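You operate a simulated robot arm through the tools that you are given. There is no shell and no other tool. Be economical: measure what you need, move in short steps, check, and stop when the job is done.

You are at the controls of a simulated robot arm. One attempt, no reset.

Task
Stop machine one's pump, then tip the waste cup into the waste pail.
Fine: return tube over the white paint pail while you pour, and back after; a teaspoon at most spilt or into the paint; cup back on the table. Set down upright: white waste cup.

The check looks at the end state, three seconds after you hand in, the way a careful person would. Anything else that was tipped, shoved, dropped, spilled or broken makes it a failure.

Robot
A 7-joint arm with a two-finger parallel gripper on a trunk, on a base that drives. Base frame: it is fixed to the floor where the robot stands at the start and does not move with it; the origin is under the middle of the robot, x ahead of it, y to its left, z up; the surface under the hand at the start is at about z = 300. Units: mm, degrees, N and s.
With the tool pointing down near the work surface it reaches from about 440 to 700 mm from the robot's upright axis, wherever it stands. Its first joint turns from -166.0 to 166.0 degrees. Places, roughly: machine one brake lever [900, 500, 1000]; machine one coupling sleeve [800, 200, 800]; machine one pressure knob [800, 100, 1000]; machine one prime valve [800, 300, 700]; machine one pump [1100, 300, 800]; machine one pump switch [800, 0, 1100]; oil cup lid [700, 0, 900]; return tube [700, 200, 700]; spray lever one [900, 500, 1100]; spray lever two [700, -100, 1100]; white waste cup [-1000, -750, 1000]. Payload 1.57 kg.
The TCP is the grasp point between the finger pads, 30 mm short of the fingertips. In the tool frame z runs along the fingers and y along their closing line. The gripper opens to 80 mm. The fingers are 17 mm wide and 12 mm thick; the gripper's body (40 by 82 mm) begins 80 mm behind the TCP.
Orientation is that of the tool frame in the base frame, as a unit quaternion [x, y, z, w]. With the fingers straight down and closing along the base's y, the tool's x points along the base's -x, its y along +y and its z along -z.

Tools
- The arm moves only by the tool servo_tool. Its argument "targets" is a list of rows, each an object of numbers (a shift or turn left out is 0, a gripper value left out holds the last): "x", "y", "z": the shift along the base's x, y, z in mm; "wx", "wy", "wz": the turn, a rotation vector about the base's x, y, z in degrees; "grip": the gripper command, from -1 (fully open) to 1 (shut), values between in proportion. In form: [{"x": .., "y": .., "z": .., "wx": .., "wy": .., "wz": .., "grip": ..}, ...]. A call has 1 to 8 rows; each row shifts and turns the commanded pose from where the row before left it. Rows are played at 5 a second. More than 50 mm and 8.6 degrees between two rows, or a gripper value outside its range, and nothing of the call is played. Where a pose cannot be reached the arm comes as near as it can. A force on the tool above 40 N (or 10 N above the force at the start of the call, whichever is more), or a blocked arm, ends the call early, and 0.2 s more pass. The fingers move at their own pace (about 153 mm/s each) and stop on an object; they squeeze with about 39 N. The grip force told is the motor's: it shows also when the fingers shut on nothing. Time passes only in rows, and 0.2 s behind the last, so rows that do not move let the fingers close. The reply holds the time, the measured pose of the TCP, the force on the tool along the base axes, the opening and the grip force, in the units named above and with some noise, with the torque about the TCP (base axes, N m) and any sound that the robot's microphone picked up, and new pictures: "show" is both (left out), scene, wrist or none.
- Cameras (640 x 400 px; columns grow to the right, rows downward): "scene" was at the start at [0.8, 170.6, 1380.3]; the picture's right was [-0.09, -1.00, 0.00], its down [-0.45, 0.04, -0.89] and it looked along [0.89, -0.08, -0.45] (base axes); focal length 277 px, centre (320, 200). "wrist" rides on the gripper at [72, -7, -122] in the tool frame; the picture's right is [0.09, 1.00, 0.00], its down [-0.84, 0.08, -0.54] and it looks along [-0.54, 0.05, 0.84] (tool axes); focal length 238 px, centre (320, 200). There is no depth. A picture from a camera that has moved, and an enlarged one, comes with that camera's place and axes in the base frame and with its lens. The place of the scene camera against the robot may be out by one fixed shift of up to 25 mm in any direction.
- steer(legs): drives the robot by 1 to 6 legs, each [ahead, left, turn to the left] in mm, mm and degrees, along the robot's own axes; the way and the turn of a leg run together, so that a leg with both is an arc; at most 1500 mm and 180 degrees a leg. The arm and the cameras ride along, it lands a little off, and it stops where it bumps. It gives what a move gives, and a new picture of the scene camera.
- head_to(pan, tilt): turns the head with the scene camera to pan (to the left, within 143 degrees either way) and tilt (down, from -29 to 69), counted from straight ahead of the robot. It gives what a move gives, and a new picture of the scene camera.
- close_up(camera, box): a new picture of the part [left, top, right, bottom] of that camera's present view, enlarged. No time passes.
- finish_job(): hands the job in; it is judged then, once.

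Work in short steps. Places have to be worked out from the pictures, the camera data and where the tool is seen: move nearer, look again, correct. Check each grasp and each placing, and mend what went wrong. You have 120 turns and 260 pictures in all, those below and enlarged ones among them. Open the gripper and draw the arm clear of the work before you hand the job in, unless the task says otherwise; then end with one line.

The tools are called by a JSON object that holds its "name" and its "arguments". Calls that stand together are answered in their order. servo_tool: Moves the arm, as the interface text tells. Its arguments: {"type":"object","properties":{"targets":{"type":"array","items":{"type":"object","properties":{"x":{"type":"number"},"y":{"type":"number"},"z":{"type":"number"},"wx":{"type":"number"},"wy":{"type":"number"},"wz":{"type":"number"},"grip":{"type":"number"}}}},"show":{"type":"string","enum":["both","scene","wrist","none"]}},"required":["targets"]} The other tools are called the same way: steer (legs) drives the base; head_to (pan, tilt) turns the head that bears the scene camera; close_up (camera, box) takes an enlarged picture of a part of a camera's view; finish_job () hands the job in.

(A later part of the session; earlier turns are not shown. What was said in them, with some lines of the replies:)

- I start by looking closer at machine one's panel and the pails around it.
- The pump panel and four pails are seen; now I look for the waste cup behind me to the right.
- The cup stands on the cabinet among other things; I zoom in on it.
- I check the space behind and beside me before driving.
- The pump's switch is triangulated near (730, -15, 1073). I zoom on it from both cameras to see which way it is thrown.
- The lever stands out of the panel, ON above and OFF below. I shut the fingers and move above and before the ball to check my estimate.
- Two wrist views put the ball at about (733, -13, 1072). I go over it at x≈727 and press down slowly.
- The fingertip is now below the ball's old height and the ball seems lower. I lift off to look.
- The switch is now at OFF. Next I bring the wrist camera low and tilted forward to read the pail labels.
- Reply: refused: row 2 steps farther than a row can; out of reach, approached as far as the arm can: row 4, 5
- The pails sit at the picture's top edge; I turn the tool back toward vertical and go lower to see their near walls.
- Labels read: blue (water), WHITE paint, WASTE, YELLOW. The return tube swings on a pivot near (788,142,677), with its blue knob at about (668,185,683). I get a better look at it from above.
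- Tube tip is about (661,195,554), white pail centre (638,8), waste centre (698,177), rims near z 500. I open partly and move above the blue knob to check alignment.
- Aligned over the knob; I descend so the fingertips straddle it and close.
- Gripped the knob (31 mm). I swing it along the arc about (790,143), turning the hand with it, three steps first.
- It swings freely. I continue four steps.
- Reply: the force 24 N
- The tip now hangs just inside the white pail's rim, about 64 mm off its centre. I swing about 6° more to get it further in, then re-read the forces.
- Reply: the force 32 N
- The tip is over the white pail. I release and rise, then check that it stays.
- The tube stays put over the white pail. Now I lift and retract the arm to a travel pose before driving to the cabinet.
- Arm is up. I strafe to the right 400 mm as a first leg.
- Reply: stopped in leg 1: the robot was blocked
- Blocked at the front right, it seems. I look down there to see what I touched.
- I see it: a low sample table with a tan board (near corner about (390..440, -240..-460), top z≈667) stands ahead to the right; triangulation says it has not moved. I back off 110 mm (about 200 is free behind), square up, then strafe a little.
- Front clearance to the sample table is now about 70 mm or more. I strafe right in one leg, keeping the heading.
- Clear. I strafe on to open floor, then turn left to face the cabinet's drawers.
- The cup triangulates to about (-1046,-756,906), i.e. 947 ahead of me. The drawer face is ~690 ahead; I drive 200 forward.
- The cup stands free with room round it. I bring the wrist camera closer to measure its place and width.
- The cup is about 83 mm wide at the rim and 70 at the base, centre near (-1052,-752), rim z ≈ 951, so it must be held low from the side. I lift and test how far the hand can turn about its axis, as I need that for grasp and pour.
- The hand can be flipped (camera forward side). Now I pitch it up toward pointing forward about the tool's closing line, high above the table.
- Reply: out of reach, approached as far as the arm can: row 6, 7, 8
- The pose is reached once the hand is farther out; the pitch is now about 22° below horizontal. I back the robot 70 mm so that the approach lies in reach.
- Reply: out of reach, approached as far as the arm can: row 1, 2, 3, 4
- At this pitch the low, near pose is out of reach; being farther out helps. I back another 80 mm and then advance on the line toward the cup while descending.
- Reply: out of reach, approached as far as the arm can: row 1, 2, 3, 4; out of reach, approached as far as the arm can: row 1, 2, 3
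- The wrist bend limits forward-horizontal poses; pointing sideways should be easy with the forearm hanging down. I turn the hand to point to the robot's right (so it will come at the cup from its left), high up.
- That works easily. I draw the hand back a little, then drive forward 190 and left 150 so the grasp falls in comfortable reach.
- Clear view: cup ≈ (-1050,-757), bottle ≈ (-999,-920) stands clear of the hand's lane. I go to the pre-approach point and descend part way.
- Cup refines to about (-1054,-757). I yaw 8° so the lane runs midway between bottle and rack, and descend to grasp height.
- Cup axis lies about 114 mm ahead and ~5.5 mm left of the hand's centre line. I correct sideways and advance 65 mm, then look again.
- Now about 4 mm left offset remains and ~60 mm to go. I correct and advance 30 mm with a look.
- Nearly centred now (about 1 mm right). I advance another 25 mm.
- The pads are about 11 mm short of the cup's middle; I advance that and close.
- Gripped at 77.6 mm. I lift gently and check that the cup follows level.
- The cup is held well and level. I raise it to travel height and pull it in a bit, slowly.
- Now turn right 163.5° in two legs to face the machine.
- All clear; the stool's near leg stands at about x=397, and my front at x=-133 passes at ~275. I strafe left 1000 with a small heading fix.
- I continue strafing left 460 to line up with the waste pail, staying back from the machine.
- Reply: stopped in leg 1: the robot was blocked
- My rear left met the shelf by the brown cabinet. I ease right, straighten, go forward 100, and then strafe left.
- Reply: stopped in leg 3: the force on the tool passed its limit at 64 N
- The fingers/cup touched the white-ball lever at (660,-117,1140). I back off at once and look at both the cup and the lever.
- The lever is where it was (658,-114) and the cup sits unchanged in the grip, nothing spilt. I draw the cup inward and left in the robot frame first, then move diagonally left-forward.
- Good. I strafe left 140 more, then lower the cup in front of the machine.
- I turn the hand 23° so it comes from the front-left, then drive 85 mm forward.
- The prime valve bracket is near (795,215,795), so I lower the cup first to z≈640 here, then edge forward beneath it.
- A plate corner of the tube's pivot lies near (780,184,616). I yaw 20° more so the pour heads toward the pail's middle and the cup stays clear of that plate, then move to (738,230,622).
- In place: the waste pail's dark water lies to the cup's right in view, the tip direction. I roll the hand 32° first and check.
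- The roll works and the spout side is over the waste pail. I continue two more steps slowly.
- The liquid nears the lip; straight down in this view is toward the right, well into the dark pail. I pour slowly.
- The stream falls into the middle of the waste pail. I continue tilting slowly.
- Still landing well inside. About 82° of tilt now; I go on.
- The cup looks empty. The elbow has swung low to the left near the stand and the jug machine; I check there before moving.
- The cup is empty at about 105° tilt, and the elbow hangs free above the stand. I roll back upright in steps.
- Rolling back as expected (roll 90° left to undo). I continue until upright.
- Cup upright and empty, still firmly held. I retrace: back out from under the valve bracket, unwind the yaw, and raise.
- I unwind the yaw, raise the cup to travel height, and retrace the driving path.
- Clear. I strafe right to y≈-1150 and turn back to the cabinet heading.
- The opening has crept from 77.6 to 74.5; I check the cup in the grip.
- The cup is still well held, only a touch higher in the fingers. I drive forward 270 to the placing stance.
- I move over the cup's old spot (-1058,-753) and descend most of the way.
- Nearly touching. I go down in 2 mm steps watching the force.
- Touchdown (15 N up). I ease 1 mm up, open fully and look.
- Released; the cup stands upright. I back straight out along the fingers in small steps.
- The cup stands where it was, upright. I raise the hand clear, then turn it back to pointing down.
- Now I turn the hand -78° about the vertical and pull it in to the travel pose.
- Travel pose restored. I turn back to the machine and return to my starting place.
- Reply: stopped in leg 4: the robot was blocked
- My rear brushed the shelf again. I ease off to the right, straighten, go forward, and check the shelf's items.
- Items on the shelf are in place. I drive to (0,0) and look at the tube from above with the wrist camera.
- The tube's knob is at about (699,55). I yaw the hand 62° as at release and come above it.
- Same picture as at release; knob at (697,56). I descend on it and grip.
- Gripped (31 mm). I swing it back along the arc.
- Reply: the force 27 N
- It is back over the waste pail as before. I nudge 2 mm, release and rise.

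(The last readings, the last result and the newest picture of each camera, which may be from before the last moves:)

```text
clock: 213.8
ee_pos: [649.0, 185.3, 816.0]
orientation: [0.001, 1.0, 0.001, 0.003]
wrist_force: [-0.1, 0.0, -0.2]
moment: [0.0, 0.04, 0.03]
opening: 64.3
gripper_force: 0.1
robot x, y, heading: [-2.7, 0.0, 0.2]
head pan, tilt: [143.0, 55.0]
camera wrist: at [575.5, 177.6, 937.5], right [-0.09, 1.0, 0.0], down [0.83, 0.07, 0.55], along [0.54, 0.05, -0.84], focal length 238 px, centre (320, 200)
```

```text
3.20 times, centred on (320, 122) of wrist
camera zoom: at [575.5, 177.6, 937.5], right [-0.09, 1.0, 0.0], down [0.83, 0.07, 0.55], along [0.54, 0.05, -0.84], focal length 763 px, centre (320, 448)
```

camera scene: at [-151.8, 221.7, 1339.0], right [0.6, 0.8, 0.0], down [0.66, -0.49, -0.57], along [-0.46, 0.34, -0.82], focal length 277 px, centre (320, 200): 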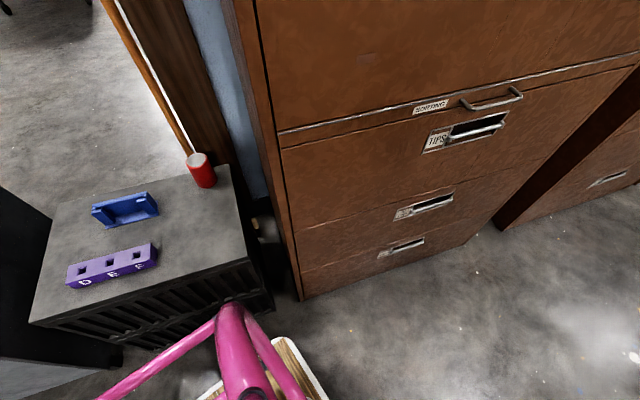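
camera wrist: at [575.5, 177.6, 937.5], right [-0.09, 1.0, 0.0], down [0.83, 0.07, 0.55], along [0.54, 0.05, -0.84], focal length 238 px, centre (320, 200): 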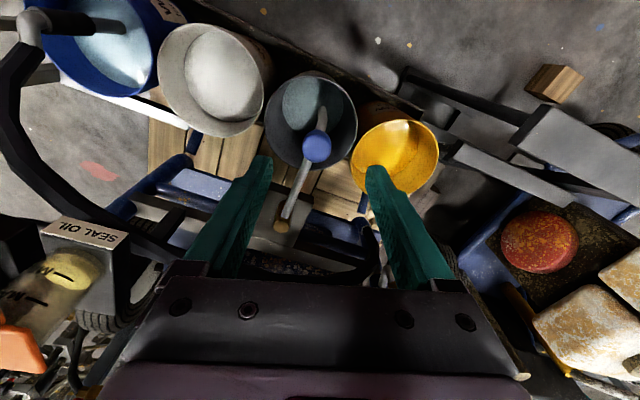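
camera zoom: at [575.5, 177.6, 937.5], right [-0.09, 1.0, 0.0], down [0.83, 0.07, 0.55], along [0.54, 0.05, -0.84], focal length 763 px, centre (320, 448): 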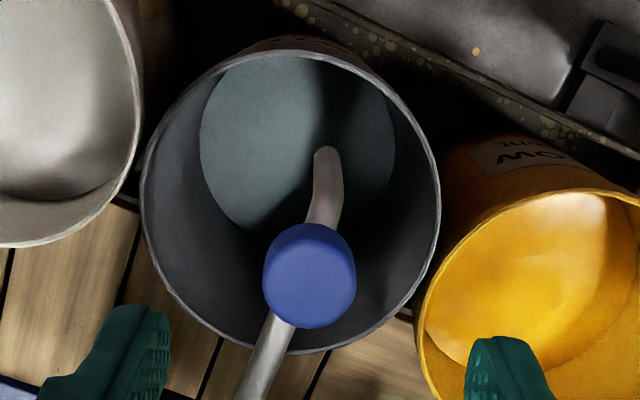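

The tube is back in place. I raise and retract the arm, then take final looks at the panel and the cup.

{"name": "servo_tool", "arguments": {"targets": [{"x": -20, "y": -15, "z": 40, "grip": -1}, {"x": -15, "y": -20, "z": 42}, {"x": -15, "y": -20, "z": 42}, {"y": -20, "z": 45}, {"y": -20, "z": 45}, {"y": -20, "z": 45}, {"y": -20, "z": 45}, {"y": -20, "z": 45}], "show": "none"}}

{"name": "head_to", "arguments": {"pan": -140, "tilt": 20}}

{"name": "close_up", "arguments": {"camera": "scene", "box": [230, 170, 430, 295]}}

{"name": "head_to", "arguments": {"pan": -5, "tilt": 30}}

{"name": "close_up", "arguments": {"camera": "scene", "box": [220, 90, 460, 240]}}

```text
clock: 215.6
ee_pos: [597.0, 30.0, 1161.0]
orientation: [0.002, 1.0, 0.002, 0.002]
wrist_force: [0.6, 1.1, 0.2]
moment: [-0.04, 0.02, -0.03]
opening: 80.1
gripper_force: 0.0
robot x, y, heading: [-1.1, -1.2, 0.1]
head pan, tilt: [143.0, 55.0]
```

```text
clock: 219.4
ee_pos: [597.7, 30.4, 1161.4]
orientation: [0.001, 1.0, 0.001, 0.004]
wrist_force: [-0.2, 0.6, -0.4]
moment: [0.03, 0.0, 0.02]
opening: 79.8
gripper_force: 0.0
robot x, y, heading: [-1.1, -0.4, 0.1]
head pan, tilt: [-140.0, 20.0]
camera scene: at [-165.2, 118.3, 1391.1], right [-0.65, 0.76, 0.0], down [0.26, 0.22, -0.94], along [-0.72, -0.61, -0.34], focal length 277 px, centre (320, 200)
```

scene: 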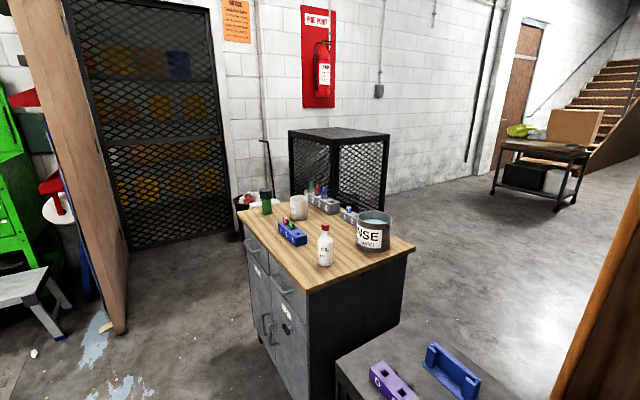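

```text
3.20 times, centred on (330, 232) of scene
camera zoom: at [-165.2, 118.3, 1391.1], right [-0.65, 0.76, 0.0], down [0.26, 0.22, -0.94], along [-0.72, -0.61, -0.34], focal length 886 px, centre (288, 96)
```

zoom: 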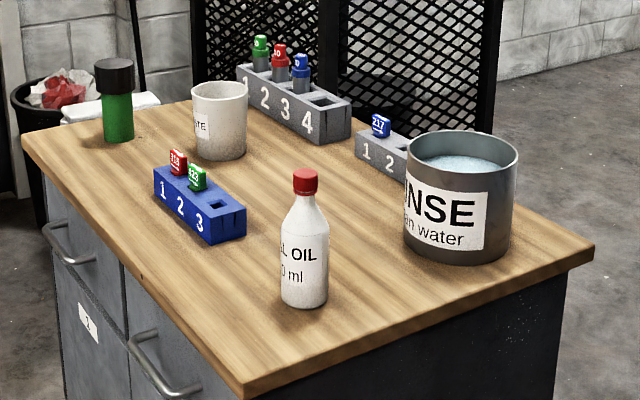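

```text
clock: 221.6
ee_pos: [596.0, 29.7, 1161.4]
orientation: [0.002, 1.0, 0.002, 0.003]
wrist_force: [-0.1, -0.5, -0.3]
moment: [0.02, -0.02, -0.03]
opening: 80.3
gripper_force: 0.0
robot x, y, heading: [-5.8, 0.4, 0.2]
head pan, tilt: [-5.0, 30.0]
camera scene: at [-4.0, 170.8, 1375.1], right [-0.08, -1.0, 0.0], down [-0.5, 0.04, -0.87], along [0.86, -0.07, -0.5], focal length 277 px, centre (320, 200)
```

scene: 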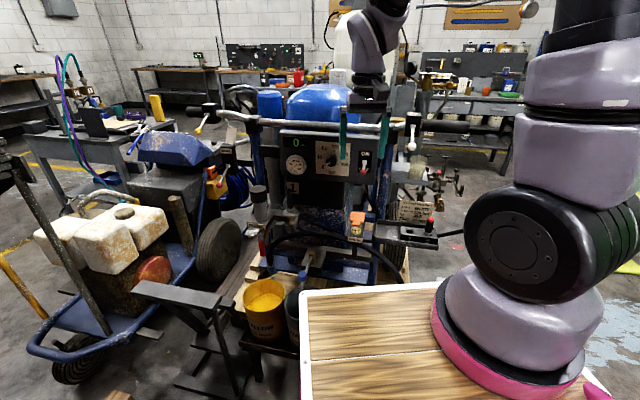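

```text
2.67 times, centred on (340, 165) of scene
camera zoom: at [-4.0, 170.8, 1375.1], right [-0.08, -1.0, 0.0], down [-0.5, 0.04, -0.87], along [0.86, -0.07, -0.5], focal length 738 px, centre (267, 293)
```

zoom: 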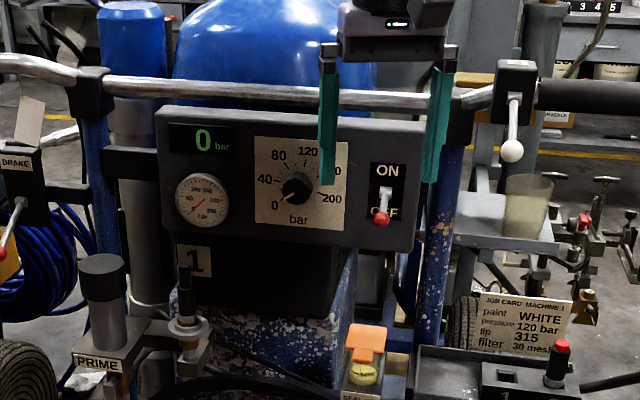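

The switch is at OFF and the levers and dial look unchanged. The cup stands upright at its old spot, the tube is back over the waste pail, and the arm is clear with the gripper open. I hand in.

{"name": "finish_job", "arguments": {}}

```text
The job is handed in.
```

The job is handed in: machine one's pump is off, the waste cup is emptied into the waste pail and back upright on the cabinet top, and the return tube was over the white paint pail during the pour and is back over the waste pail. I saw no spill. While driving, the cup bumped a spray lever and the robot touched the sample stool and the rear shelf, but nothing looked moved or tipped afterwards.
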